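You operate a simulated robot arm through the tools that you are given. There is no shell and no other tool.

The job below is to be done with a simulated robot arm. You get a single attempt, and the scene is never put back.

JOB
Put things in order on the top of the side table. At the end: the orange nut driver stands on top of the pink spare radio; the grey insert from the top of the side table stands on top of the brown carton (marked "CLIPS"); the yellow attenuator stands on top of the green spare radio; the white spare radio stands where the grey insert stood; whatever was shut is shut again. Leave all else as you found it, and nothing knocked over.
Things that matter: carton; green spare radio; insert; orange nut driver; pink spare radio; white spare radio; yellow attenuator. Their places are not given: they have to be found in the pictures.

The check looks at the end state, three seconds after you hand in, the way a careful person would. Anything else that was tipped, shoved, dropped, spilled or broken makes it a failure.

ROBOT AND FRAMES
A 7-joint arm with a two-finger parallel gripper, fixed in place. Base frame: the origin is at the foot of the arm, x ahead of it, y to its left, z up; the work surface is at about z = 0. Lengths are in mm, angles in rad, forces in N, time in s.
With the tool pointing down near the work surface it reaches from about 220 to 580 mm from the base axis. Its first joint turns from -1.152 to 1.152 rad. Payload 2.5 kg.
The tool frame sits at the grasp point between the pads (the TCP): z along the fingers, y along the line on which they close. The tips reach 23 mm beyond it. The gripper opens to 94 mm. The fingers are 38 mm wide and 10 mm thick; the gripper's body (54 by 96 mm) begins 39 mm behind the TCP.
Orientation is that of the tool frame in the base frame, as [roll, pitch, yaw] about the fixed x, y, z axes, in that order (R = Rz(yaw) Ry(pitch) Rx(roll)). With the fingers straight down and closing along the base's y, the tool's x points along the base's -x, its y along +y and its z along -z.

CONTROLS
- The arm moves only by the tool send_rows. Its argument "targets" is a list of rows, each a list of 6 numbers: the shift along the tool's x, y, z in cm, then the turn, a rotation vector about the tool's x, y, z in rad. In form: [[x, y, z, ax, ay, az], ...]. A call has 1 to 20 rows; each row is the pose to reach, as a shift and turn from the pose commanded when the call began, along the tool's axes at that moment. "fingers" is the gripper command, from -1 (shut) to 1 (fully open), values between in proportion, set as the call begins (left out, the last holds). Rows are played at 5 a second. More than 50 mm and 0.15 rad between two rows, or a gripper value outside its range, and nothing of the call is played. A pose out of reach is approached as far as the arm can. The call stops where the force on the tool passes 40 N (or 10 N more than at its start, if that is more) or the arm is blocked; 0.2 s more then pass. Each finger travels about 108 mm/s and halts on what it meets, pressing with about 25 N; the grip force reading is that of the motor and also rises with nothing between the fingers. The clock runs only during rows and for 0.2 s after the last one: add rows that repeat a pose to give the fingers time. It gives the time, the measured TCP pose, the force on the tool (base axes), the opening and the grip force at its end, in the units of the frame above (readings bear some noise), with the torque about the TCP (base axes, N m) and any sound that the robot's microphone picked up.
- Cameras (640 x 400 px; columns grow to the right, rows downward): "scene" is fixed at [122, -416.5, 531.2]; the picture's right is [0.78, -0.63, 0.00], its down [-0.44, -0.54, -0.72] and it looks along [0.45, 0.56, -0.69] (base axes); focal length 268 px, centre (320, 200). "wrist" rides on the gripper at [86, 16, -75] in the tool frame; the picture's right is [-0.18, 0.98, 0.00], its down [-0.58, -0.11, -0.81] and it looks along [-0.79, -0.15, 0.59] (tool axes); focal length 243 px, centre (320, 200).
- capture(camera): a new picture of that camera. It takes no simulated time.
- measure_at(camera, pixels): for up to 12 pixels [column, row] of the newest picture of that camera ("zoom" is the newest enlarged one), the place [x, y, z] in the base frame of the surface seen there, good to about 2 mm. It takes no simulated time.
- inspect(camera, box): a new picture of the part [left, top, right, bottom] of that camera's present view, enlarged. It takes no simulated time.
- finish_job(): hands the job in; it is judged then, once.

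Unless the task says otherwise, let go and move clear before handing in.

The tools are called after "Emit:" by a JSON object that holds its "name" and its "arguments". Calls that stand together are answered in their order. send_rows: Moves the arm, as the interface text tells. Its arguments: {"type":"object","properties":{"targets":{"type":"array","items":{"type":"array","items":{"type":"number"}}},"fingers":{"type":"number"}},"required":["targets"]} The other tools are called the same way: capture (camera) takes a picture; measure_at (camera, pixels) gives the place of the surface under pixels of a picture; inspect (camera, box) takes an enlarged picture of a part of a camera's view; finish_job () hands the job in.

At the start:

```text
clock: 0.0
position: [295.0, -100.5, 334.7]
ee_rot: [-3.14, -0.001, 3.142]
wrist_force: [-0.3, -0.4, 0.2]
moment: [0.03, 0.03, 0.01]
gripper_width: 94.1
gripper_force: 0.1
```

scene: 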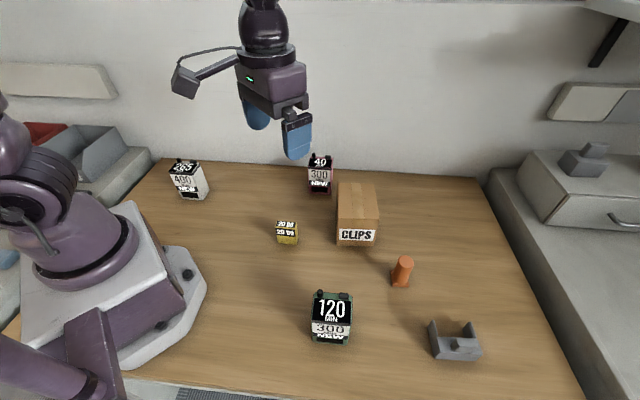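
wrist: 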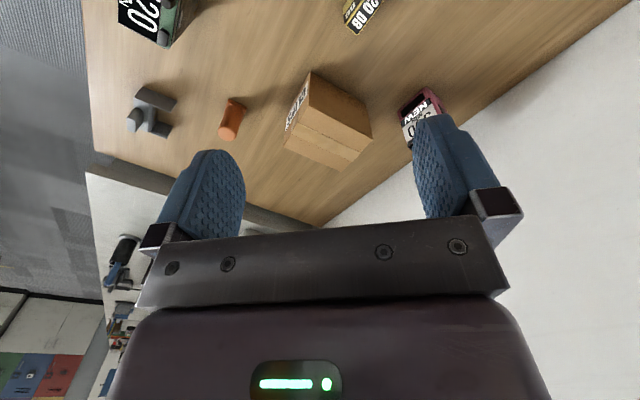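

The scene picture shows a white radio near (188,180), a pink one near (320,173), a yellow attenuator at (287,232), the carton at (357,215), an orange nut driver at (402,271), a green radio at (332,317) and a grey insert at (455,342). I'll zoom in on each one before moving.

Emit:
{"name": "inspect", "arguments": {"camera": "scene", "box": [380, 240, 500, 375]}}

Emit:
{"name": "inspect", "arguments": {"camera": "scene", "box": [260, 140, 400, 260]}}

Emit:
{"name": "inspect", "arguments": {"camera": "scene", "box": [290, 270, 380, 360]}}

Emit:
{"name": "inspect", "arguments": {"camera": "scene", "box": [150, 140, 240, 220]}}

Emit:
{"name": "inspect", "arguments": {"camera": "scene", "box": [480, 80, 640, 240]}}

```text
2.96 times, centred on (440, 308) of scene
```

zoom: 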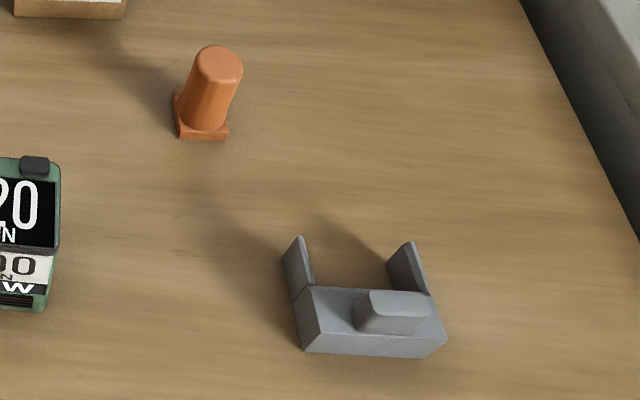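

```text
3.33 times, centred on (330, 200) of scene
```

zoom: 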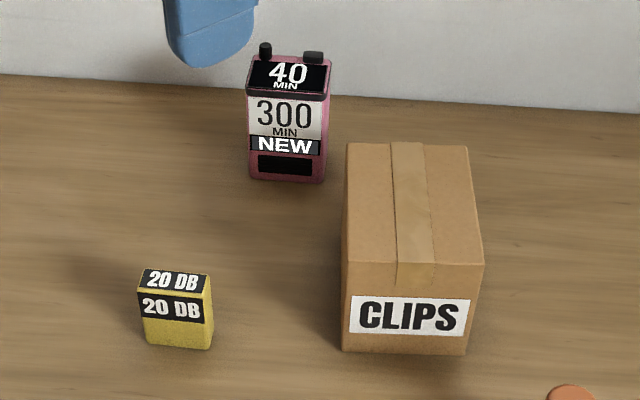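

```text
4.44 times, centred on (335, 315) of scene
```

zoom: 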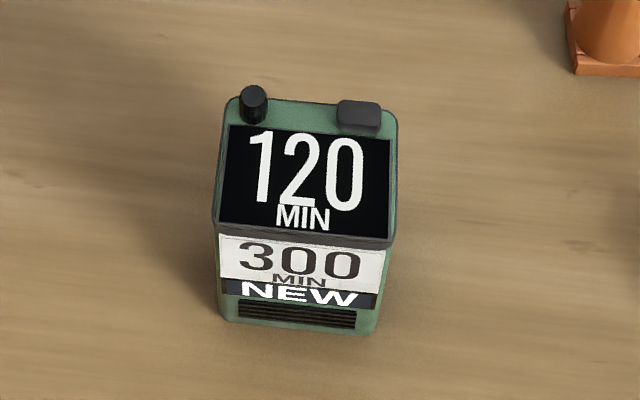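

```text
5.00 times, centred on (195, 180) of scene
```

zoom: 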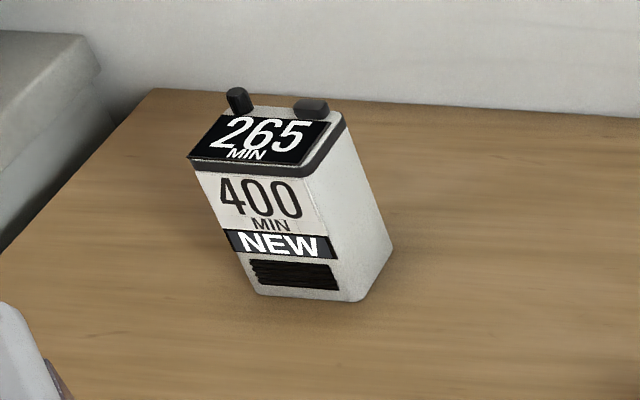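

```text
2.50 times, centred on (560, 160) of scene
```

zoom: 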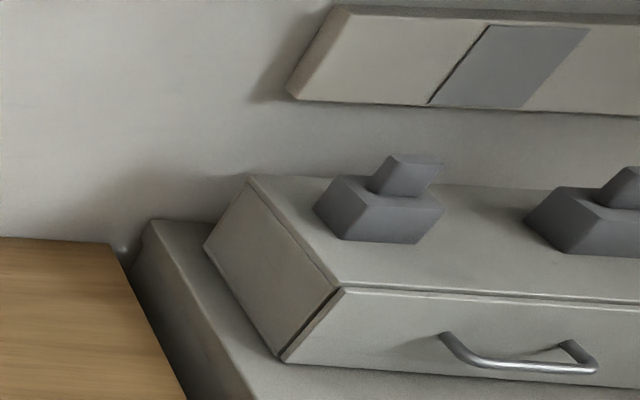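

The zooms show knobs at the back edge of every radio's top, a flanged base on the nut driver, and an insert with two prongs and a boss. Next I'll measure surface points on each object.

Emit:
{"name": "inspect", "arguments": {"camera": "scene", "box": [410, 300, 500, 375]}}

Emit:
{"name": "measure_at", "arguments": {"camera": "scene", "pixels": [[402, 260], [401, 285], [331, 305], [331, 333], [287, 225], [287, 238], [357, 195], [357, 236], [320, 162], [320, 178], [184, 167], [189, 184]]}}

```text
5.33 times, centred on (455, 338) of scene
```

zoom: 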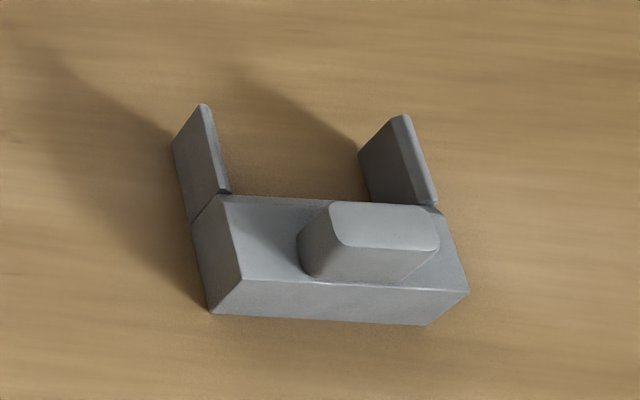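

```text
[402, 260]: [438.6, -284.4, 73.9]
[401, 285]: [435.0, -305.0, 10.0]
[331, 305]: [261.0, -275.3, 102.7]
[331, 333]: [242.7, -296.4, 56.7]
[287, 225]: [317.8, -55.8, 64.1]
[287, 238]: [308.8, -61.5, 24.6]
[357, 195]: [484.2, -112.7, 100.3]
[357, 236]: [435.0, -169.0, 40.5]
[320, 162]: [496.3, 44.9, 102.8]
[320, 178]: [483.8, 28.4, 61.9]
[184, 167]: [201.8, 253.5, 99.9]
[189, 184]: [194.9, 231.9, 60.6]
```

The tops read about 74 mm for the driver, 103 for the green and pink radios, 64 for the attenuator and 100 for the carton and white radio. I'll measure the insert's corners in the newest zoom, then the others.

Emit:
{"name": "measure_at", "arguments": {"camera": "zoom", "pixels": [[225, 200], [430, 210], [462, 290], [245, 275], [340, 212], [430, 215], [345, 240], [425, 243], [204, 106], [402, 118], [430, 200], [215, 311]]}}

Emit:
{"name": "measure_at", "arguments": {"camera": "scene", "pixels": [[340, 184], [375, 186], [338, 217], [379, 218], [338, 244], [374, 245], [278, 221], [298, 222], [277, 228], [297, 230], [279, 242], [296, 244]]}}

Emit:
{"name": "inspect", "arguments": {"camera": "scene", "box": [160, 150, 220, 210]}}

```text
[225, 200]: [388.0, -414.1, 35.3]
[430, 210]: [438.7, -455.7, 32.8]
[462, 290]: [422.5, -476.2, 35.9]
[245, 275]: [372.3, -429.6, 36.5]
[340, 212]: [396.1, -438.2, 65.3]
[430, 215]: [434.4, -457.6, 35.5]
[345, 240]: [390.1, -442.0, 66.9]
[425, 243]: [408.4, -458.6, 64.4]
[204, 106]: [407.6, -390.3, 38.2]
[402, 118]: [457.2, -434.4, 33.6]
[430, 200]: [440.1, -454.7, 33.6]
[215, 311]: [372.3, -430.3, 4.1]
```

```text
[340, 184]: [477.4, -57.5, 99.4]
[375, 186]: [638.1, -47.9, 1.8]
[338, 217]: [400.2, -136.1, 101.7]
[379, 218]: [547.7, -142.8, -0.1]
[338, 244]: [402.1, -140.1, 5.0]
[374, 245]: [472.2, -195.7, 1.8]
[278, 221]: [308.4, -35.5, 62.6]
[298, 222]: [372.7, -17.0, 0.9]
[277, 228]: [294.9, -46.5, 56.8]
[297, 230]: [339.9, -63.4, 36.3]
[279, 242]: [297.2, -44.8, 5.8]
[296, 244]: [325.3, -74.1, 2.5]
```

```text
6.67 times, centred on (190, 180) of scene
```

zoom: 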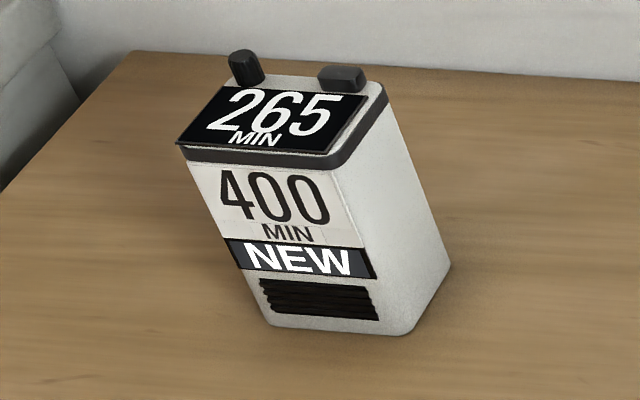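

The insert's block is about 68×22 mm and 36 tall at roughly (405,-444), with a boss up to z 66. At about 600 mm from the base it will probably need a tilted tool, so I'll measure the rest more finely first.

Emit:
{"name": "inspect", "arguments": {"camera": "scene", "box": [375, 245, 430, 300]}}

Emit:
{"name": "measure_at", "arguments": {"camera": "scene", "pixels": [[320, 150], [480, 185], [500, 250], [550, 330], [420, 310], [400, 380], [300, 380], [400, 172], [250, 166], [160, 165], [500, 180], [560, 190]]}}

```text
7.27 times, centred on (402, 272) of scene
```

zoom: 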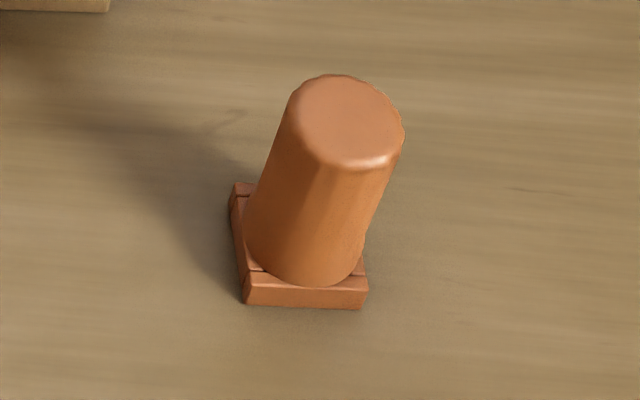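

```text
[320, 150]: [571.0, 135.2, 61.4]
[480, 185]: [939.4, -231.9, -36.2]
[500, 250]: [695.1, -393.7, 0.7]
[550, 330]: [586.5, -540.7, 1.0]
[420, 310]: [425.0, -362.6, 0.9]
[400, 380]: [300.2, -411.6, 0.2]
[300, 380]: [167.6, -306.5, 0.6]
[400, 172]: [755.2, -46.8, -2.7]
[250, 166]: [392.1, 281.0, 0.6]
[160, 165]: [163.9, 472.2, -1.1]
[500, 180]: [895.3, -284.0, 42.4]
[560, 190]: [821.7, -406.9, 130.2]
```

The nut driver looks like a tapered round column on a square flange. I'll measure it in this zoom, then zoom in on the pink radio.

Emit:
{"name": "measure_at", "arguments": {"camera": "zoom", "pixels": [[345, 80], [300, 110], [398, 120], [345, 160], [330, 120], [325, 180], [300, 250], [240, 190], [250, 285], [362, 290], [300, 300], [362, 265]]}}

Emit:
{"name": "inspect", "arguments": {"camera": "scene", "box": [295, 145, 345, 200]}}

```text
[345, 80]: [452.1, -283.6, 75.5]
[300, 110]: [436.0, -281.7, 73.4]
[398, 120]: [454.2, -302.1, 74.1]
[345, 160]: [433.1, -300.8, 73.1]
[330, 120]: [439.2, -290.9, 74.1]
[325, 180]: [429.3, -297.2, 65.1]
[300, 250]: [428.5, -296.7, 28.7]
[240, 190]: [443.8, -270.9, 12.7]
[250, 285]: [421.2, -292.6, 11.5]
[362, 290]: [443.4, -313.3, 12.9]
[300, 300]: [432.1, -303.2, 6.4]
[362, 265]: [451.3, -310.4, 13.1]
```

```text
7.27 times, centred on (320, 172) of scene
```

zoom: 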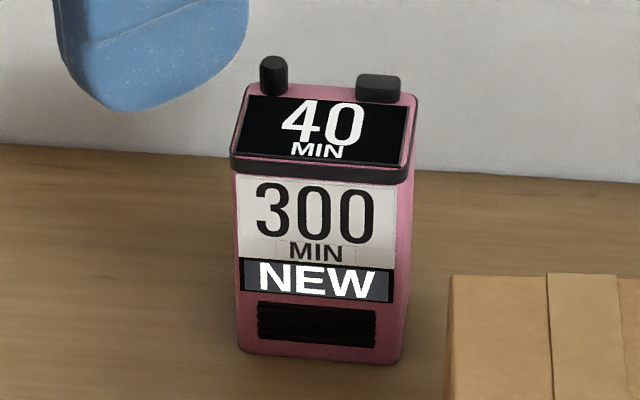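

The driver's base is about 31×31 mm, turned 45° and centred near (443.6,-292). Its column top is at z 74. Now I'll measure the pink radio.

Emit:
{"name": "measure_at", "arguments": {"camera": "zoom", "pixels": [[250, 92], [412, 100], [235, 160], [403, 172], [320, 130], [250, 130], [395, 130], [320, 90], [274, 62], [380, 80], [245, 345], [385, 355]]}}

Emit:
{"name": "inspect", "arguments": {"camera": "scene", "box": [305, 280, 360, 350]}}

```text
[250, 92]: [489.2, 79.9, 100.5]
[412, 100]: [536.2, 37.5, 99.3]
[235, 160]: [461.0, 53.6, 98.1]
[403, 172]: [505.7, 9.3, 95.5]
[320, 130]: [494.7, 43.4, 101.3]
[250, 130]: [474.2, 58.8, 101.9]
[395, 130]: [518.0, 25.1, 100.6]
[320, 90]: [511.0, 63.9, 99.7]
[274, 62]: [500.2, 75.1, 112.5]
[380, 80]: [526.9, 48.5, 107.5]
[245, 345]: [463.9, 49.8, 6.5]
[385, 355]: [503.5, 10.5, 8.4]
```

```text
5.71 times, centred on (332, 315) of scene
```

zoom: 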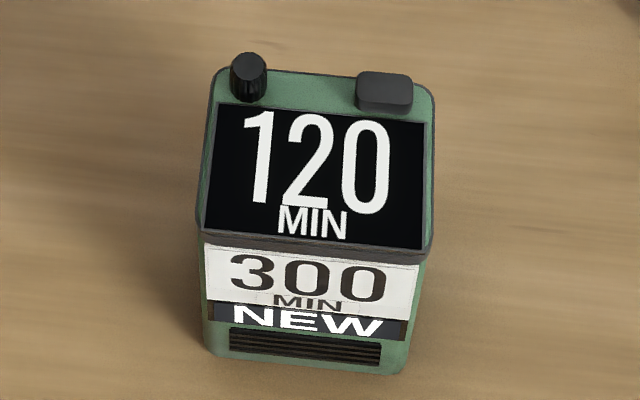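

The pink radio is about 63×38 mm and 100 tall, with knobs up to about 112 at its back corners. Next is the green radio.

Emit:
{"name": "measure_at", "arguments": {"camera": "zoom", "pixels": [[218, 75], [430, 95], [203, 228], [422, 245], [315, 165], [220, 110], [418, 130], [250, 60], [385, 80], [385, 108], [247, 98], [300, 360]]}}

Emit:
{"name": "inspect", "arguments": {"camera": "scene", "box": [165, 155, 215, 205]}}

```text
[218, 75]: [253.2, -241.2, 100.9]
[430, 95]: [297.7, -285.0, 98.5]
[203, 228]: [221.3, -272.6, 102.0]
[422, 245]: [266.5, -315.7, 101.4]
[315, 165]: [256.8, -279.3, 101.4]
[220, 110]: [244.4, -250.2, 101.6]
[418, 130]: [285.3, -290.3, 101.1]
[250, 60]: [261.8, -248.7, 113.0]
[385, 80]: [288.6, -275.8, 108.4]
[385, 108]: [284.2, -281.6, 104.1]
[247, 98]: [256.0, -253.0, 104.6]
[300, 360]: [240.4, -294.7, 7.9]
```

```text
8.00 times, centred on (190, 180) of scene
```

zoom: 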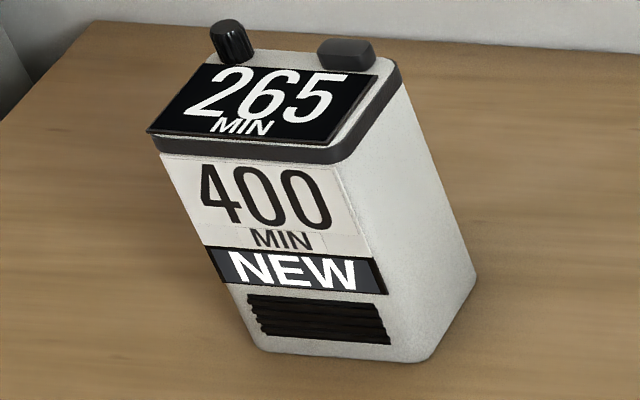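

The green radio is about 63×44 mm with its top at z 101. Its knobs leave roughly 36 mm of clear depth in front of them. Next I'll measure the white radio.

Emit:
{"name": "measure_at", "arguments": {"camera": "zoom", "pixels": [[205, 52], [393, 65], [155, 148], [330, 158], [265, 100], [232, 28], [345, 45], [260, 345], [430, 355], [474, 280], [410, 100], [300, 330]]}}

Emit:
{"name": "inspect", "arguments": {"camera": "scene", "box": [265, 210, 310, 255]}}

```text
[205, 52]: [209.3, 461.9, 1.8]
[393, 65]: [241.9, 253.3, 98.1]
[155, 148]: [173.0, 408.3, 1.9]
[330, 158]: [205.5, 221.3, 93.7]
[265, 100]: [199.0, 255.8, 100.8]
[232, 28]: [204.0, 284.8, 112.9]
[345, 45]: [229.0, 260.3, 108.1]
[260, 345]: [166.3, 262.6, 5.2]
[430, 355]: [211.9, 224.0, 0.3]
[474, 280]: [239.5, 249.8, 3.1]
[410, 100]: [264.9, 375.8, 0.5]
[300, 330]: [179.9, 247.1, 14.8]
```

```text
8.89 times, centred on (288, 232) of scene
```

zoom: 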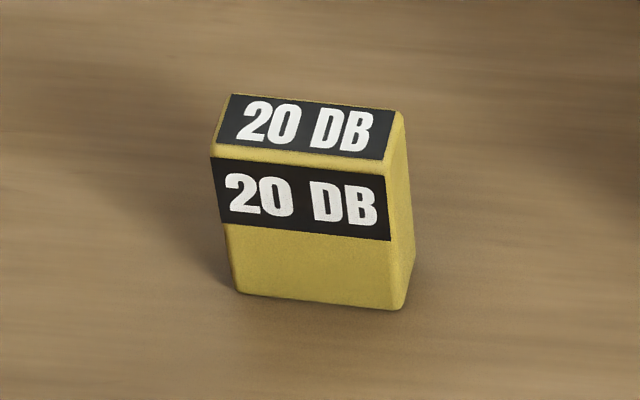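

The white radio stands at about (203,256), with its width running along (0.74,-0.67). Next I'll measure the attenuator and then the carton.

Emit:
{"name": "measure_at", "arguments": {"camera": "zoom", "pixels": [[235, 98], [400, 115], [215, 148], [385, 170], [305, 130], [240, 285], [395, 305], [410, 265], [300, 160], [215, 160], [388, 178], [403, 140]]}}

Emit:
{"name": "inspect", "arguments": {"camera": "scene", "box": [325, 175, 390, 250]}}

```text
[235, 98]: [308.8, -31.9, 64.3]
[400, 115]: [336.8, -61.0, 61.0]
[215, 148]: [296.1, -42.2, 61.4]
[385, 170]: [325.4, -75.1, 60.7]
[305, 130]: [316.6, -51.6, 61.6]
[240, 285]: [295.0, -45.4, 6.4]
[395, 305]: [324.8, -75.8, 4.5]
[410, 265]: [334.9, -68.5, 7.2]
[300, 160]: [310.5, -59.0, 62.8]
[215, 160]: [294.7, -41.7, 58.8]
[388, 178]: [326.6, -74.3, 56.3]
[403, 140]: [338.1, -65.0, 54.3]
```

```text
5.33 times, centred on (358, 212) of scene
```

zoom: 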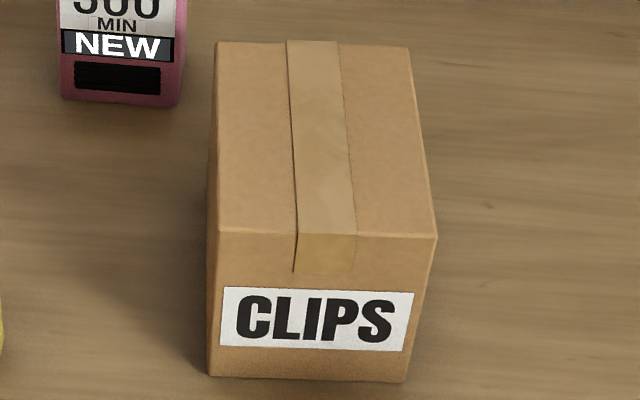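

The attenuator is about 44×18 mm and 62 tall, at (316.5,-53.5). I'll measure the carton next.

Emit:
{"name": "measure_at", "arguments": {"camera": "zoom", "pixels": [[218, 45], [406, 50], [221, 228], [433, 232], [325, 140], [213, 372], [402, 380], [250, 140], [400, 140], [425, 300], [316, 240], [316, 45]]}}

Emit:
{"name": "measure_at", "arguments": {"camera": "wrist", "pixels": [[150, 95], [135, 118], [160, 128], [232, 103], [340, 100], [345, 150], [310, 75], [370, 135], [418, 105], [425, 130], [130, 100], [170, 105]]}}

```text
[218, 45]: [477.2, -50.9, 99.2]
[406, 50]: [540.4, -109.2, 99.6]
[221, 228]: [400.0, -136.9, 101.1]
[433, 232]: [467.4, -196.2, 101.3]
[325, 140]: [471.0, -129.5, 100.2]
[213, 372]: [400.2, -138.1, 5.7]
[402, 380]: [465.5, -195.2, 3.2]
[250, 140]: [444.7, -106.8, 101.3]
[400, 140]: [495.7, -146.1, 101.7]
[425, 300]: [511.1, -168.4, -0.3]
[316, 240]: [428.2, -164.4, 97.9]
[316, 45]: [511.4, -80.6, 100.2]
```

```text
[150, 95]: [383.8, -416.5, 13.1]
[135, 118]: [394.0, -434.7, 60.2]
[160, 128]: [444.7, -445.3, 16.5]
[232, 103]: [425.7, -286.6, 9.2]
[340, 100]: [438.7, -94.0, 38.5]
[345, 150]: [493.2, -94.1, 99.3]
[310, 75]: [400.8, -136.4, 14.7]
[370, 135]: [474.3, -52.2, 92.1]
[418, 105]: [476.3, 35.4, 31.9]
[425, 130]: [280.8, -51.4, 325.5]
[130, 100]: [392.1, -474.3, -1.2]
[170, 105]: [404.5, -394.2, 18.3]
```

The carton top is about 115×88 mm, centred at (471,-123), so the insert fits on it easily. I'll move high over to the insert, turning the tool about 41° to line up with it, for a closer wrist view.

Emit:
{"name": "send_rows", "arguments": {"targets": [[-0.7, -3.5, 1.3, 0, 0, 0.09], [-1.4, -7.1, 2.6, 0, 0, 0.18], [-2.1, -10.7, 3.9, 0, 0, 0.27], [-2.75, -14.2, 5.2, 0, 0, 0.36], [-3.4, -17.8, 6.5, 0, 0, 0.45], [-4.1, -21.3, 7.8, 0, 0, 0.54], [-4.8, -24.9, 9.1, 0, 0, 0.63], [-5.5, -28.45, 10.5, 0, 0, 0.715], [-5.5, -28.45, 10.5, 0, 0, 0.715]], "fingers": 1}}

Emit:
{"name": "capture", "arguments": {"camera": "wrist"}}

Emit:
{"name": "capture", "arguments": {"camera": "scene"}}

```text
clock: 2.0
position: [351.3, -385.4, 232.7]
ee_rot: [-3.141, -0.001, 2.426]
wrist_force: [-0.4, -0.2, 0.7]
moment: [0.01, 0.02, 0.0]
gripper_width: 94.2
gripper_force: 0.0
```

```text
taken
```

wrist: 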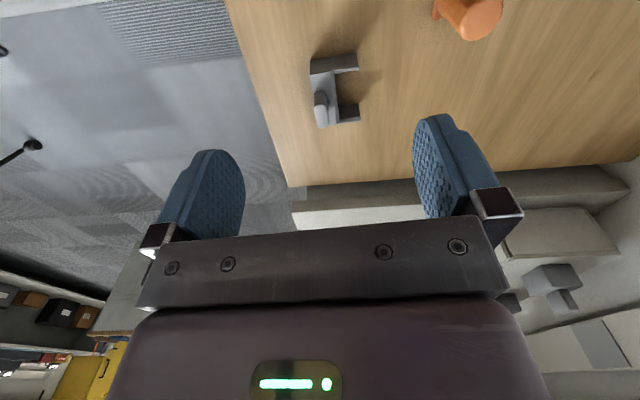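

```text
taken
```

scene: 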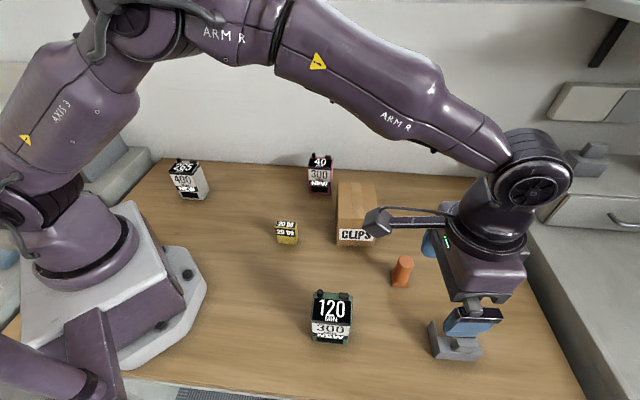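

The wrist view shows the insert at (335,90), nearly aligned with the tool. I'll zoom in on it to measure its axes and boss.

Emit:
{"name": "inspect", "arguments": {"camera": "wrist", "box": [285, 40, 385, 140]}}

```text
4.00 times, centred on (335, 90) of wrist
```

zoom: 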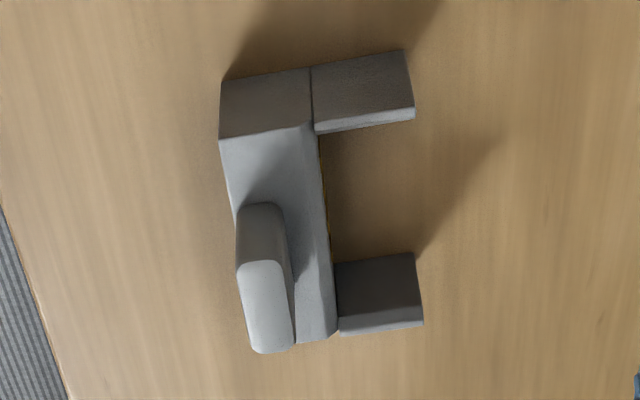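

The boss and both prongs are clear in this zoom. I'll measure their corners.

Emit:
{"name": "measure_at", "arguments": {"camera": "zoom", "pixels": [[245, 268], [280, 268], [258, 345], [290, 340], [265, 305], [225, 145], [312, 130], [330, 325], [410, 112], [420, 322], [340, 333], [320, 125]]}}

Emit:
{"name": "measure_at", "arguments": {"camera": "zoom", "pixels": [[240, 235], [270, 235], [258, 210], [285, 300], [230, 180], [300, 180], [310, 250], [240, 100], [360, 115], [375, 325], [318, 335], [305, 340]]}}

```text
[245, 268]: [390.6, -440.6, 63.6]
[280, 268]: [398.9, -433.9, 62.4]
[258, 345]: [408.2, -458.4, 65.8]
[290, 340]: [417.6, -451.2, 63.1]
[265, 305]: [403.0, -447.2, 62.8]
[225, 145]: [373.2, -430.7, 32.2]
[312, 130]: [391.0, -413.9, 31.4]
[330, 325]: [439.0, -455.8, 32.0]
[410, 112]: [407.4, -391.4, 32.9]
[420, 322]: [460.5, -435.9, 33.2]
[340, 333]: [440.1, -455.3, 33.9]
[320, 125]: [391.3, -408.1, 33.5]
```

```text
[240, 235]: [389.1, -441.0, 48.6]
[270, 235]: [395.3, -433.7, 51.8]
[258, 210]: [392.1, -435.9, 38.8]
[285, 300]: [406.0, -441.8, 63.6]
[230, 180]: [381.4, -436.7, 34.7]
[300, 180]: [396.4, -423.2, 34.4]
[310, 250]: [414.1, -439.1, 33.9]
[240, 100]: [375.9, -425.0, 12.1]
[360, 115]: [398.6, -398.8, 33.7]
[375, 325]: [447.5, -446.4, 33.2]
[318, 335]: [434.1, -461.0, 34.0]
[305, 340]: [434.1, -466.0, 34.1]
```

The boss top is about 26×12 mm, centred near (404,-446) and running along about -44°, so I'll close across its short side. I'll move to a hover with a 0.25 rad outward tilt to check whether the arm reaches that far.

Emit:
{"name": "send_rows", "arguments": {"targets": [[-1.6, -0.22, 2.05, 0.001, -0.05, 0.01], [-3.2, -0.45, 4.1, 0.002, -0.1, 0.02], [-4.8, -0.67, 6.15, 0.003, -0.15, 0.03], [-6.4, -0.9, 8.2, 0.005, -0.2, 0.04], [-7.95, -1.12, 10.27, 0.0065, -0.25, 0.052], [-7.95, -1.12, 10.27, 0.0065, -0.25, 0.052]], "fingers": 0}}

Emit:
{"name": "capture", "arguments": {"camera": "wrist"}}

Emit:
{"name": "capture", "arguments": {"camera": "scene"}}

```text
clock: 3.4
position: [404.1, -445.1, 127.7]
ee_rot: [3.141, 0.253, 2.374]
wrist_force: [-0.2, -1.1, -0.2]
moment: [0.0, 0.02, -0.02]
gripper_width: 47.0
gripper_force: 0.0
```

```text
taken
```

wrist: 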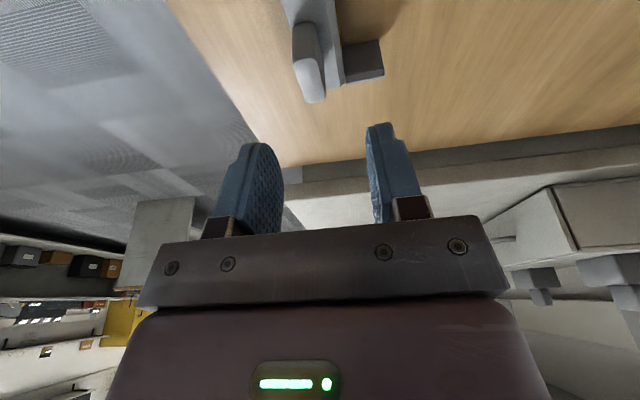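

```text
taken
```

scene: 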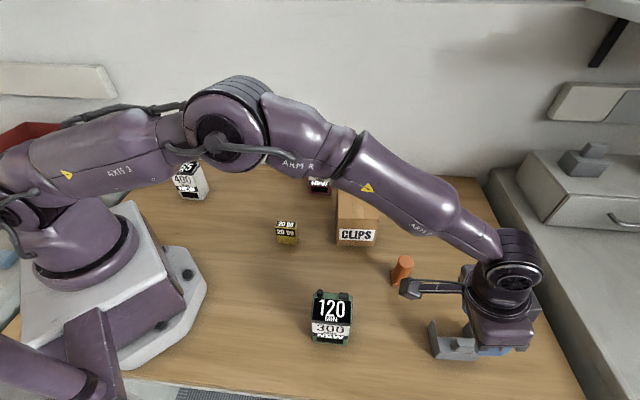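

The arm reaches (404.1,-445.1,127.7) with the tilt, and the boss lines up between the fingers near column 312. Next I'll lower straight down to about z 65, keeping the tips above the block top at about 35.

Emit:
{"name": "send_rows", "arguments": {"targets": [[0.38, -0.01, 1.5, 0, 0, 0], [0.77, -0.03, 3.0, 0, 0, 0], [1.15, -0.04, 4.5, 0, 0, 0], [1.35, -0.05, 5.3, 0, 0, 0], [1.53, -0.06, 6.07, 0, 0, 0], [1.53, -0.06, 6.07, 0, 0, 0]]}}

Emit:
{"name": "capture", "arguments": {"camera": "wrist"}}

Emit:
{"name": "inspect", "arguments": {"camera": "scene", "box": [390, 230, 560, 380]}}

```text
clock: 4.8
position: [402.5, -446.1, 64.3]
ee_rot: [3.142, 0.249, 2.372]
wrist_force: [-0.4, 0.2, -0.5]
moment: [0.01, 0.03, 0.01]
gripper_width: 46.8
gripper_force: 0.1
```

```text
taken
```

wrist: 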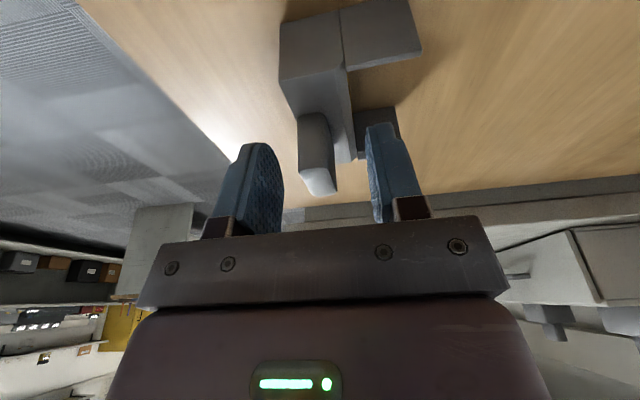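

```text
2.67 times, centred on (475, 305) of scene
```

zoom: 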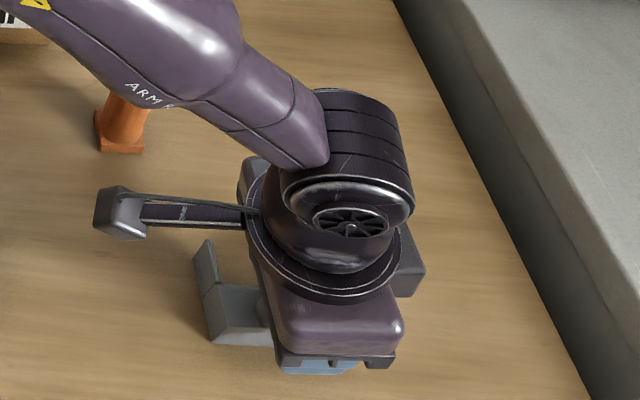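

The boss sits between the fingers, running from about (312,115) to (325,195) in the wrist picture as it should for a centred grip. I'll close on it.

Emit:
{"name": "send_rows", "arguments": {"targets": [[0, 0, 0, 0, 0, 0], [0, 0, 0, 0, 0, 0], [0, 0, 0, 0, 0, 0], [0, 0, 0, 0, 0, 0], [0, 0, 0, 0, 0, 0]], "fingers": -1}}

Emit:
{"name": "capture", "arguments": {"camera": "wrist"}}

```text
clock: 6.0
position: [403.1, -446.9, 64.2]
ee_rot: [3.141, 0.249, 2.373]
wrist_force: [-0.8, 0.1, -0.3]
moment: [0.01, 0.01, 0.03]
gripper_width: 13.4
gripper_force: 25.2
```

```text
taken
```

wrist: 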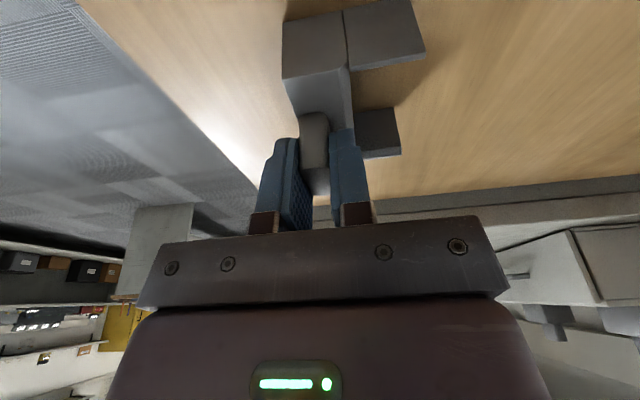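

The gripper holds the boss at 13.4 mm with 25 N. I'll lift straight up about 120 mm.

Emit:
{"name": "send_rows", "arguments": {"targets": [[-0.25, 0, -0.97, 0, 0, 0], [-0.5, 0, -1.94, 0, 0, 0], [-1.0, 0, -3.88, 0, 0, 0], [-1.5, 0, -5.8, 0, 0, 0], [-2.0, 0, -7.75, 0, 0, 0], [-2.5, 0, -9.7, 0, 0, 0], [-3.0, 0, -11.6, 0, 0, 0], [-3.0, 0, -11.6, 0, 0, 0]]}}

Emit:
{"name": "capture", "arguments": {"camera": "wrist"}}

Emit:
{"name": "capture", "arguments": {"camera": "scene"}}

```text
clock: 7.8
position: [402.0, -445.5, 186.3]
ee_rot: [3.141, 0.25, 2.372]
wrist_force: [-0.2, 0.0, -1.1]
moment: [0.02, 0.04, -0.01]
gripper_width: 13.5
gripper_force: 25.0
```

```text
taken
```

wrist: 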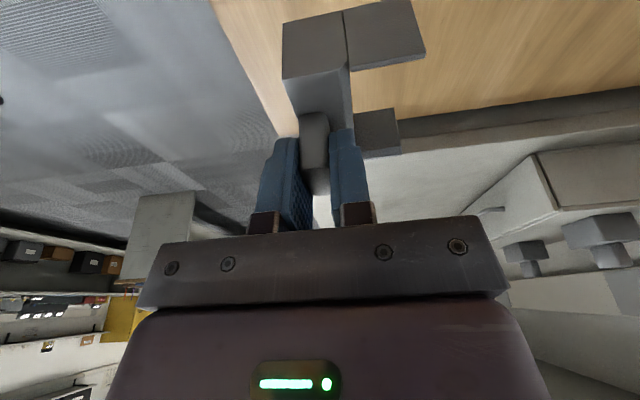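

```text
taken
```

scene: 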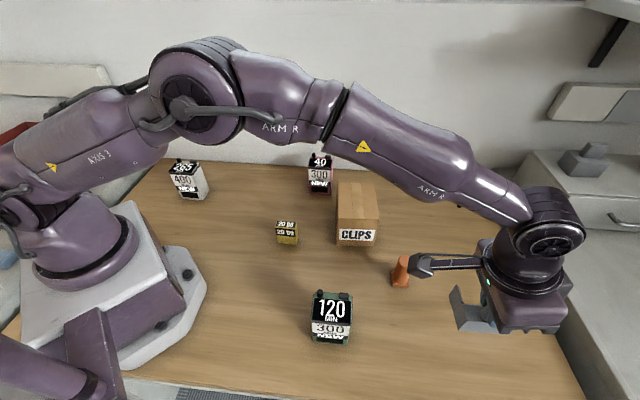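

The insert came up cleanly, with the same wrist view and the width still 13.5 mm. Next I'll carry it high over to the carton centre.

Emit:
{"name": "send_rows", "arguments": {"targets": [[-0.48, 0, -1.88, 0, 0, 0], [-0.96, 0, -3.75, 0, 0, 0], [0.92, 2.97, -4.23, 0, 0, 0], [2.8, 5.95, -4.71, 0, 0, 0], [4.69, 8.92, -5.19, 0, 0, 0], [6.57, 11.9, -5.67, 0, 0, 0], [8.45, 14.87, -6.15, 0, 0, 0], [10.33, 17.85, -6.63, 0, 0, 0], [12.22, 20.82, -7.11, 0, 0, 0], [14.1, 23.8, -7.59, 0, 0, 0], [15.98, 26.77, -8.07, 0, 0, 0], [15.98, 26.77, -8.07, 0, 0, 0]]}}

Emit:
{"name": "capture", "arguments": {"camera": "wrist"}}

Emit:
{"name": "capture", "arguments": {"camera": "scene"}}

```text
clock: 10.4
position: [463.2, -132.1, 223.2]
ee_rot: [3.141, 0.25, 2.373]
wrist_force: [-0.6, 0.6, -0.4]
moment: [-0.01, -0.03, 0.01]
gripper_width: 13.4
gripper_force: 24.7
```

```text
taken
```

wrist: 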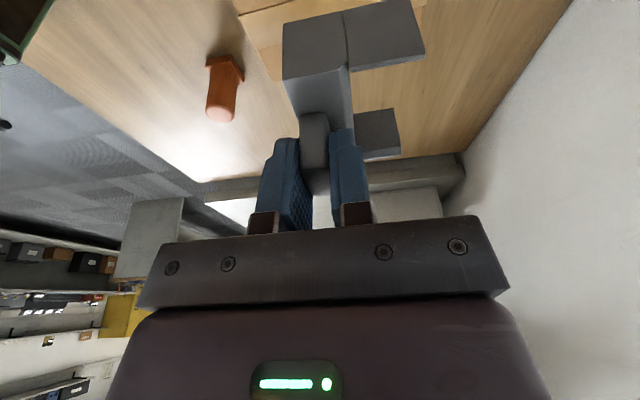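

```text
taken
```

scene: 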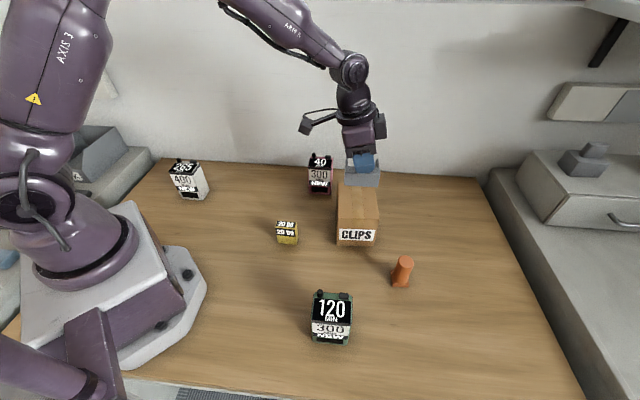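

The insert hangs over the carton, with its bottom about 159 mm up against the carton top at 100.5. I'll lower it to just above contact.

Emit:
{"name": "send_rows", "arguments": {"targets": [[0.4, 0, 1.55, 0, 0, 0], [0.8, 0, 3.1, 0, 0, 0], [1.1, 0, 4.3, 0, 0, 0], [1.32, 0, 5.18, 0, 0, 0], [1.32, 0, 5.18, 0, 0, 0]]}}

Emit:
{"name": "capture", "arguments": {"camera": "scene"}}

Emit:
{"name": "inspect", "arguments": {"camera": "scene", "box": [310, 140, 410, 250]}}

Emit:
{"name": "inspect", "arguments": {"camera": "wrist", "box": [230, 0, 470, 170]}}

```text
clock: 11.6
position: [462.0, -131.2, 170.1]
ee_rot: [-3.141, 0.251, 2.374]
wrist_force: [0.4, 0.6, -0.5]
moment: [-0.01, 0.0, -0.02]
gripper_width: 13.5
gripper_force: 24.9
```

```text
taken
```

scene: 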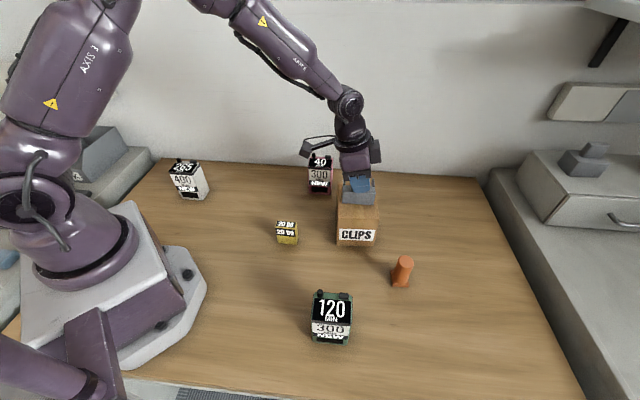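

```text
3.64 times, centred on (360, 195) of scene
```

zoom: 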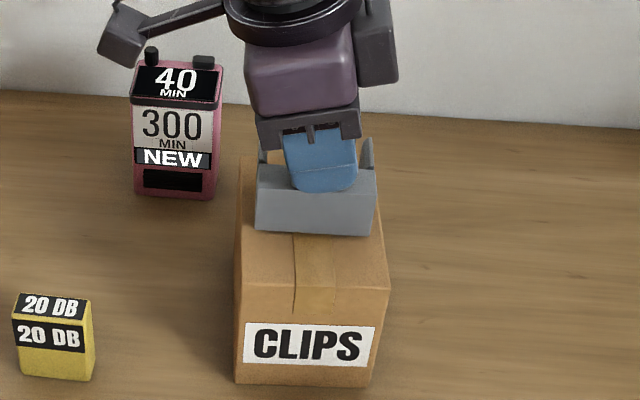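

```text
2.35 times, centred on (350, 85) of wrist
```

zoom: 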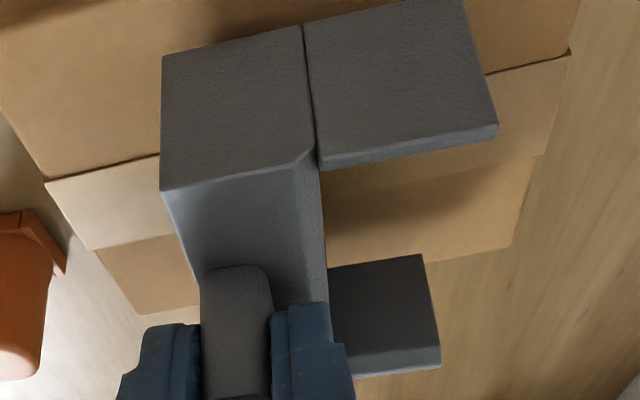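

The insert sits centred over the carton, about 5 mm above its top. I'll lower the last few millimetres in small steps and watch the force.

Emit:
{"name": "send_rows", "arguments": {"targets": [[0.05, 0, 0.19, 0, 0, 0], [0.07, 0, 0.29, 0, 0, 0], [0.1, 0, 0.38, 0, 0, 0], [0.11, 0, 0.43, 0, 0, 0], [0.12, 0, 0.48, 0, 0, 0], [0.12, 0, 0.48, 0, 0, 0]]}}

Emit:
{"name": "inspect", "arguments": {"camera": "scene", "box": [330, 160, 390, 220]}}

```text
clock: 13.0
position: [461.0, -132.4, 165.4]
ee_rot: [3.142, 0.249, 2.374]
wrist_force: [0.6, -0.2, -0.4]
moment: [0.01, -0.01, 0.01]
gripper_width: 13.7
gripper_force: 24.7
```

```text
6.67 times, centred on (360, 190) of scene
```

zoom: 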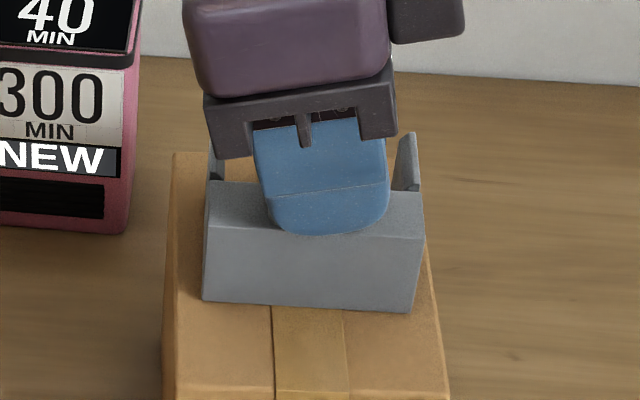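

The force still reads no contact at z 165.4, so I'll lower another 1.5 mm.

Emit:
{"name": "send_rows", "arguments": {"targets": [[0.012, 0, 0.048, 0, 0, 0], [0.025, 0, 0.097, 0, 0, 0], [0.037, 0, 0.145, 0, 0, 0], [0.037, 0, 0.145, 0, 0, 0]]}}

```text
clock: 14.0
position: [461.7, -132.9, 164.8]
ee_rot: [-3.14, 0.252, 2.374]
wrist_force: [-5.5, 1.0, 15.1]
moment: [0.15, 0.14, 0.03]
gripper_width: 13.3
gripper_force: 25.5
```

Contact now: 15 N upward at z 164.8. I'll ease off 0.7 mm and open the fingers part-way.

Emit:
{"name": "send_rows", "arguments": {"targets": [[-0.017, 0, -0.068, 0, 0, 0], [-0.017, 0, -0.068, 0, 0, 0]]}}

Emit:
{"name": "send_rows", "arguments": {"targets": [[0, 0, 0, 0, 0, 0], [0, 0, 0, 0, 0, 0], [0, 0, 0, 0, 0, 0]], "fingers": -0.25}}

Emit:
{"name": "capture", "arguments": {"camera": "wrist"}}

Emit:
{"name": "inspect", "arguments": {"camera": "scene", "box": [320, 150, 400, 250]}}

```text
clock: 14.6
position: [463.2, -132.6, 163.9]
ee_rot: [3.14, 0.251, 2.374]
wrist_force: [-1.4, 2.3, 7.7]
moment: [-0.01, -0.1, 0.01]
gripper_width: 13.5
gripper_force: 24.5
```

```text
clock: 15.4
position: [462.4, -133.6, 164.5]
ee_rot: [-3.14, 0.248, 2.373]
wrist_force: [0.1, -0.7, -0.1]
moment: [0.04, 0.02, -0.02]
gripper_width: 35.5
gripper_force: 0.0
```

```text
taken
```

wrist: 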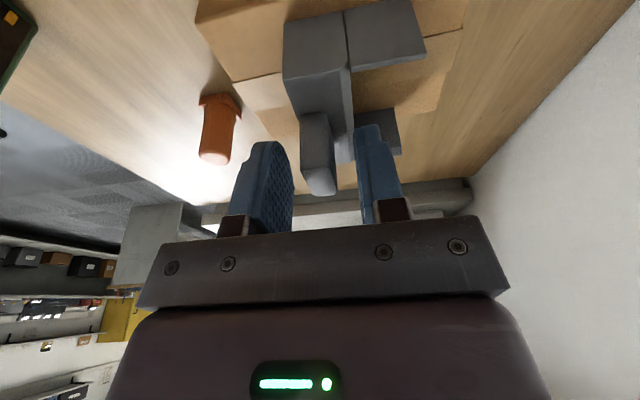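

```text
4.00 times, centred on (360, 200) of scene
```

zoom: 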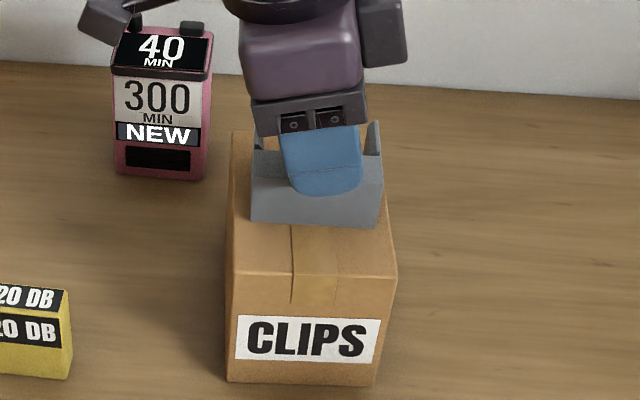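

The insert is released and stands on the carton. I'll rise straight up to clear it.

Emit:
{"name": "send_rows", "arguments": {"targets": [[-0.25, 0, -0.97, 0, 0, 0], [-0.5, 0, -1.94, 0, 0, 0], [-1.0, 0, -3.88, 0, 0, 0], [-1.6, 0, -6.3, 0, 0, 0], [-2.2, 0, -8.7, 0, 0, 0], [-2.8, 0, -11.1, 0, 0, 0], [-3.4, 0, -13.4, 0, 0, 0], [-3.4, 0, -13.4, 0, 0, 0]]}}

Emit:
{"name": "capture", "arguments": {"camera": "scene"}}

Emit:
{"name": "inspect", "arguments": {"camera": "scene", "box": [325, 160, 400, 250]}}

```text
clock: 17.2
position: [461.3, -133.1, 305.5]
ee_rot: [-3.141, 0.249, 2.374]
wrist_force: [-0.3, -0.3, 0.1]
moment: [0.0, -0.02, 0.0]
gripper_width: 35.4
gripper_force: 0.1
```

```text
taken
```

scene: 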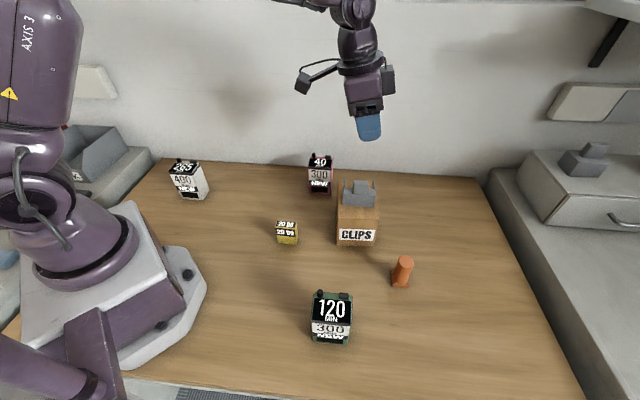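

```text
4.44 times, centred on (362, 205) of scene
```

zoom: 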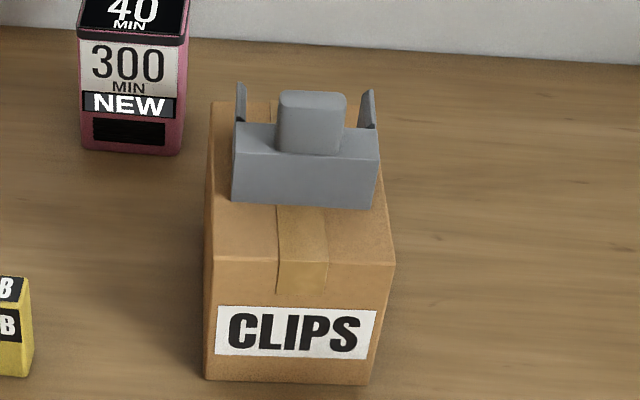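

The insert stands on the carton, well inside its top. I'll swing over to the white radio with the tool's x facing inward and the same 0.25 tilt, because the far target needs that tilt.

Emit:
{"name": "send_rows", "arguments": {"targets": [[3.4, 0.77, -0.865, -0.032, 0, -0.124], [6.8, 1.55, -1.73, -0.063, 0, -0.249], [10.2, 2.32, -2.59, -0.095, 0, -0.373], [13.6, 3.1, -3.46, -0.127, 0, -0.497], [17.0, 3.87, -4.32, -0.158, 0, -0.622], [20.4, 4.64, -5.19, -0.19, 0, -0.746], [23.8, 5.42, -6.05, -0.222, 0, -0.87], [27.2, 6.19, -6.92, -0.254, 0, -0.994], [30.6, 6.96, -7.78, -0.285, 0, -1.119], [34.0, 7.74, -8.65, -0.317, 0, -1.243], [37.4, 8.51, -9.51, -0.349, 0, -1.367], [40.8, 9.29, -10.38, -0.38, 0, -1.492], [44.2, 10.06, -11.24, -0.412, 0, -1.616], [45.15, 10.06, -7.5, -0.412, 0, -1.616], [46.1, 10.06, -3.8, -0.412, 0, -1.616], [47.05, 10.06, -0.05, -0.412, 0, -1.616], [47.05, 10.06, -0.05, -0.412, 0, -1.616]], "fingers": 1}}

Emit:
{"name": "capture", "arguments": {"camera": "wrist"}}

Emit:
{"name": "capture", "arguments": {"camera": "scene"}}

```text
clock: 20.8
position: [202.2, 255.4, 184.9]
ee_rot: [-3.14, 0.249, -2.242]
wrist_force: [-0.4, 0.0, -0.3]
moment: [0.0, 0.03, 0.05]
gripper_width: 94.1
gripper_force: 0.0
```

```text
taken
```

wrist: 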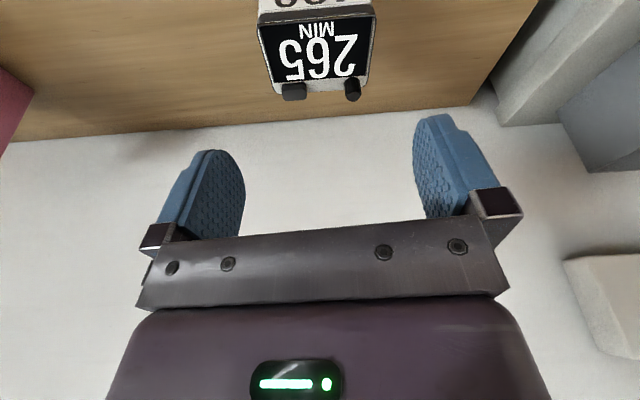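

```text
taken
```

scene: 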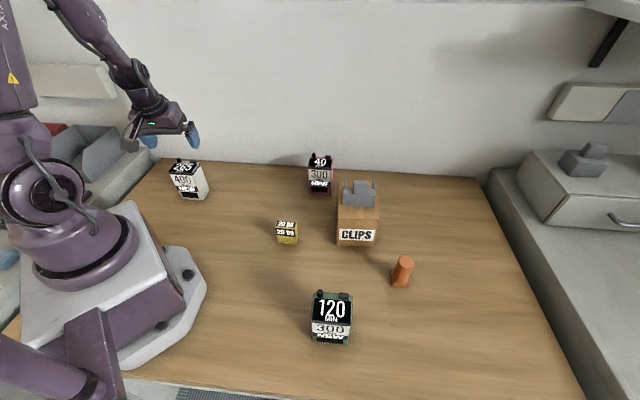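

The arm is over the white radio, whose top and knobs show at (315,50) in the wrist picture. I'll zoom in to measure it.

Emit:
{"name": "inspect", "arguments": {"camera": "wrist", "box": [240, 0, 400, 110]}}

Emit:
{"name": "measure_at", "arguments": {"camera": "zoom", "pixels": [[75, 50], [540, 25], [135, 355], [510, 325], [300, 180], [120, 320], [500, 300], [310, 335], [175, 345], [240, 370], [430, 330], [470, 380]]}}

```text
3.64 times, centred on (320, 55) of wrist
```

zoom: 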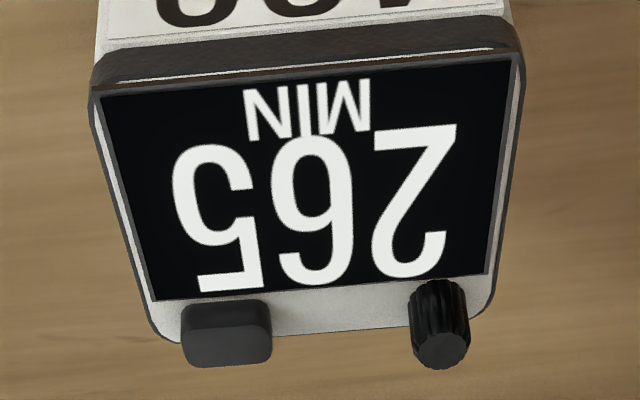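

```text
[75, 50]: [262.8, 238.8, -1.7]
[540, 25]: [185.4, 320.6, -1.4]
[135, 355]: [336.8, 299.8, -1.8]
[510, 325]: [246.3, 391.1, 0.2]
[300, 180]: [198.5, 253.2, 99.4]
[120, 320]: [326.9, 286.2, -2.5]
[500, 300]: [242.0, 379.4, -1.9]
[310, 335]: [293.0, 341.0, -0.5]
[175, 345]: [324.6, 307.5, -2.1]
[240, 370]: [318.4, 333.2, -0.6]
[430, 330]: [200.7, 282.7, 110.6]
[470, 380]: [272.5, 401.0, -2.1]
```

I can see the exact corners now, so I'll measure just inside the top edge outline.

Emit:
{"name": "measure_at", "arguments": {"camera": "zoom", "pixels": [[97, 95], [520, 65], [165, 330], [485, 308], [130, 215], [505, 190], [310, 325], [185, 310], [265, 310], [415, 295], [460, 290], [310, 78]]}}

```text
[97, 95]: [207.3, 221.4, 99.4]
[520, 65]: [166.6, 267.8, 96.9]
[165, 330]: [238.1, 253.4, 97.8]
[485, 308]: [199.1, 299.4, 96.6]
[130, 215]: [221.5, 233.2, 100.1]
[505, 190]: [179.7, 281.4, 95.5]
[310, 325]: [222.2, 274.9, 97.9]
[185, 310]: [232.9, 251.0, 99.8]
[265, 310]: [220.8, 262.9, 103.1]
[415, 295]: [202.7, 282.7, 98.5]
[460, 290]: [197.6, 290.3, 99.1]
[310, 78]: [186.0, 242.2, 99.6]
```

The white radio's top is centred near (203,260), with its width along about -46.5°, so the tool needs about 8° more yaw. I'll align and go part of the way down.

Emit:
{"name": "send_rows", "arguments": {"targets": [[-0.2, 0.11, 0.05, 0.017, 0, 0.068], [-0.4, 0.22, 0.1, 0.0345, 0, 0.1357], [0.0, 0.22, 1.7, 0.0345, 0, 0.1357], [0.46, 0.22, 3.49, 0.0345, 0, 0.1357], [0.46, 0.22, 3.49, 0.0345, 0, 0.1357]]}}

Emit:
{"name": "capture", "arguments": {"camera": "wrist"}}

Emit:
{"name": "inspect", "arguments": {"camera": "scene", "box": [100, 80, 240, 220]}}

```text
clock: 22.0
position: [204.2, 261.2, 152.1]
ee_rot: [3.14, 0.25, -2.381]
wrist_force: [0.5, -0.8, -0.3]
moment: [-0.01, -0.02, 0.02]
gripper_width: 94.2
gripper_force: 0.0
```

```text
taken
```

wrist: 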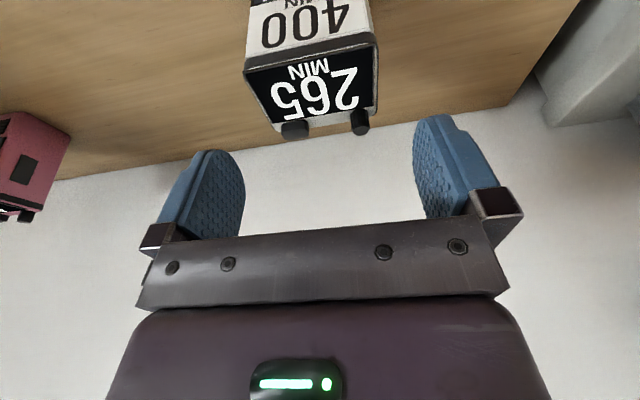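

```text
2.86 times, centred on (170, 150) of scene
```

zoom: 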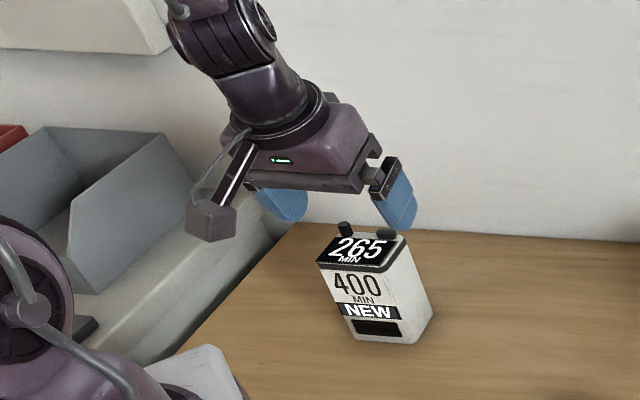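

The radio is aligned and between the fingers. I'll check its top corners against the tool axis before going down.

Emit:
{"name": "inspect", "arguments": {"camera": "wrist", "box": [230, 20, 400, 150]}}

```text
3.08 times, centred on (315, 85) of wrist
```

zoom: 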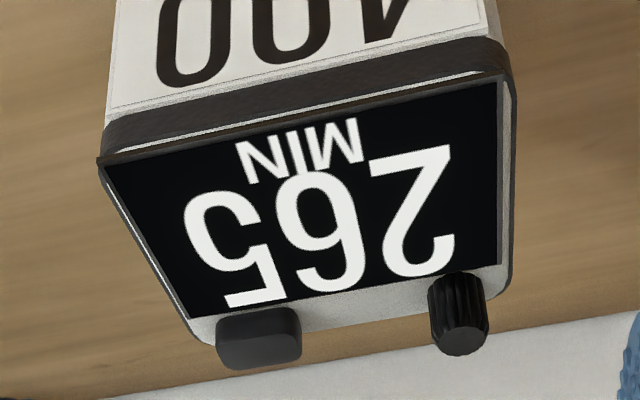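

Emit:
{"name": "measure_at", "arguments": {"camera": "zoom", "pixels": [[100, 165], [512, 90], [195, 335], [505, 280], [108, 140], [505, 70], [112, 100], [488, 20], [305, 200], [345, 310], [150, 255], [508, 190]]}}

```text
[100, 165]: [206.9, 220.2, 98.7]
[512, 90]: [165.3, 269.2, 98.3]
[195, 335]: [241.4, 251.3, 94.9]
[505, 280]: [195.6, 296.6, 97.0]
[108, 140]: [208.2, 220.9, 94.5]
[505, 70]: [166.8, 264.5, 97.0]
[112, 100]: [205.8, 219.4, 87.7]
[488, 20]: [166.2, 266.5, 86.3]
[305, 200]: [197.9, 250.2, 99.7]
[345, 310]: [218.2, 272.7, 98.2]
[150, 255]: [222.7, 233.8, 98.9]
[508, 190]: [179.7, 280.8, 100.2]
```

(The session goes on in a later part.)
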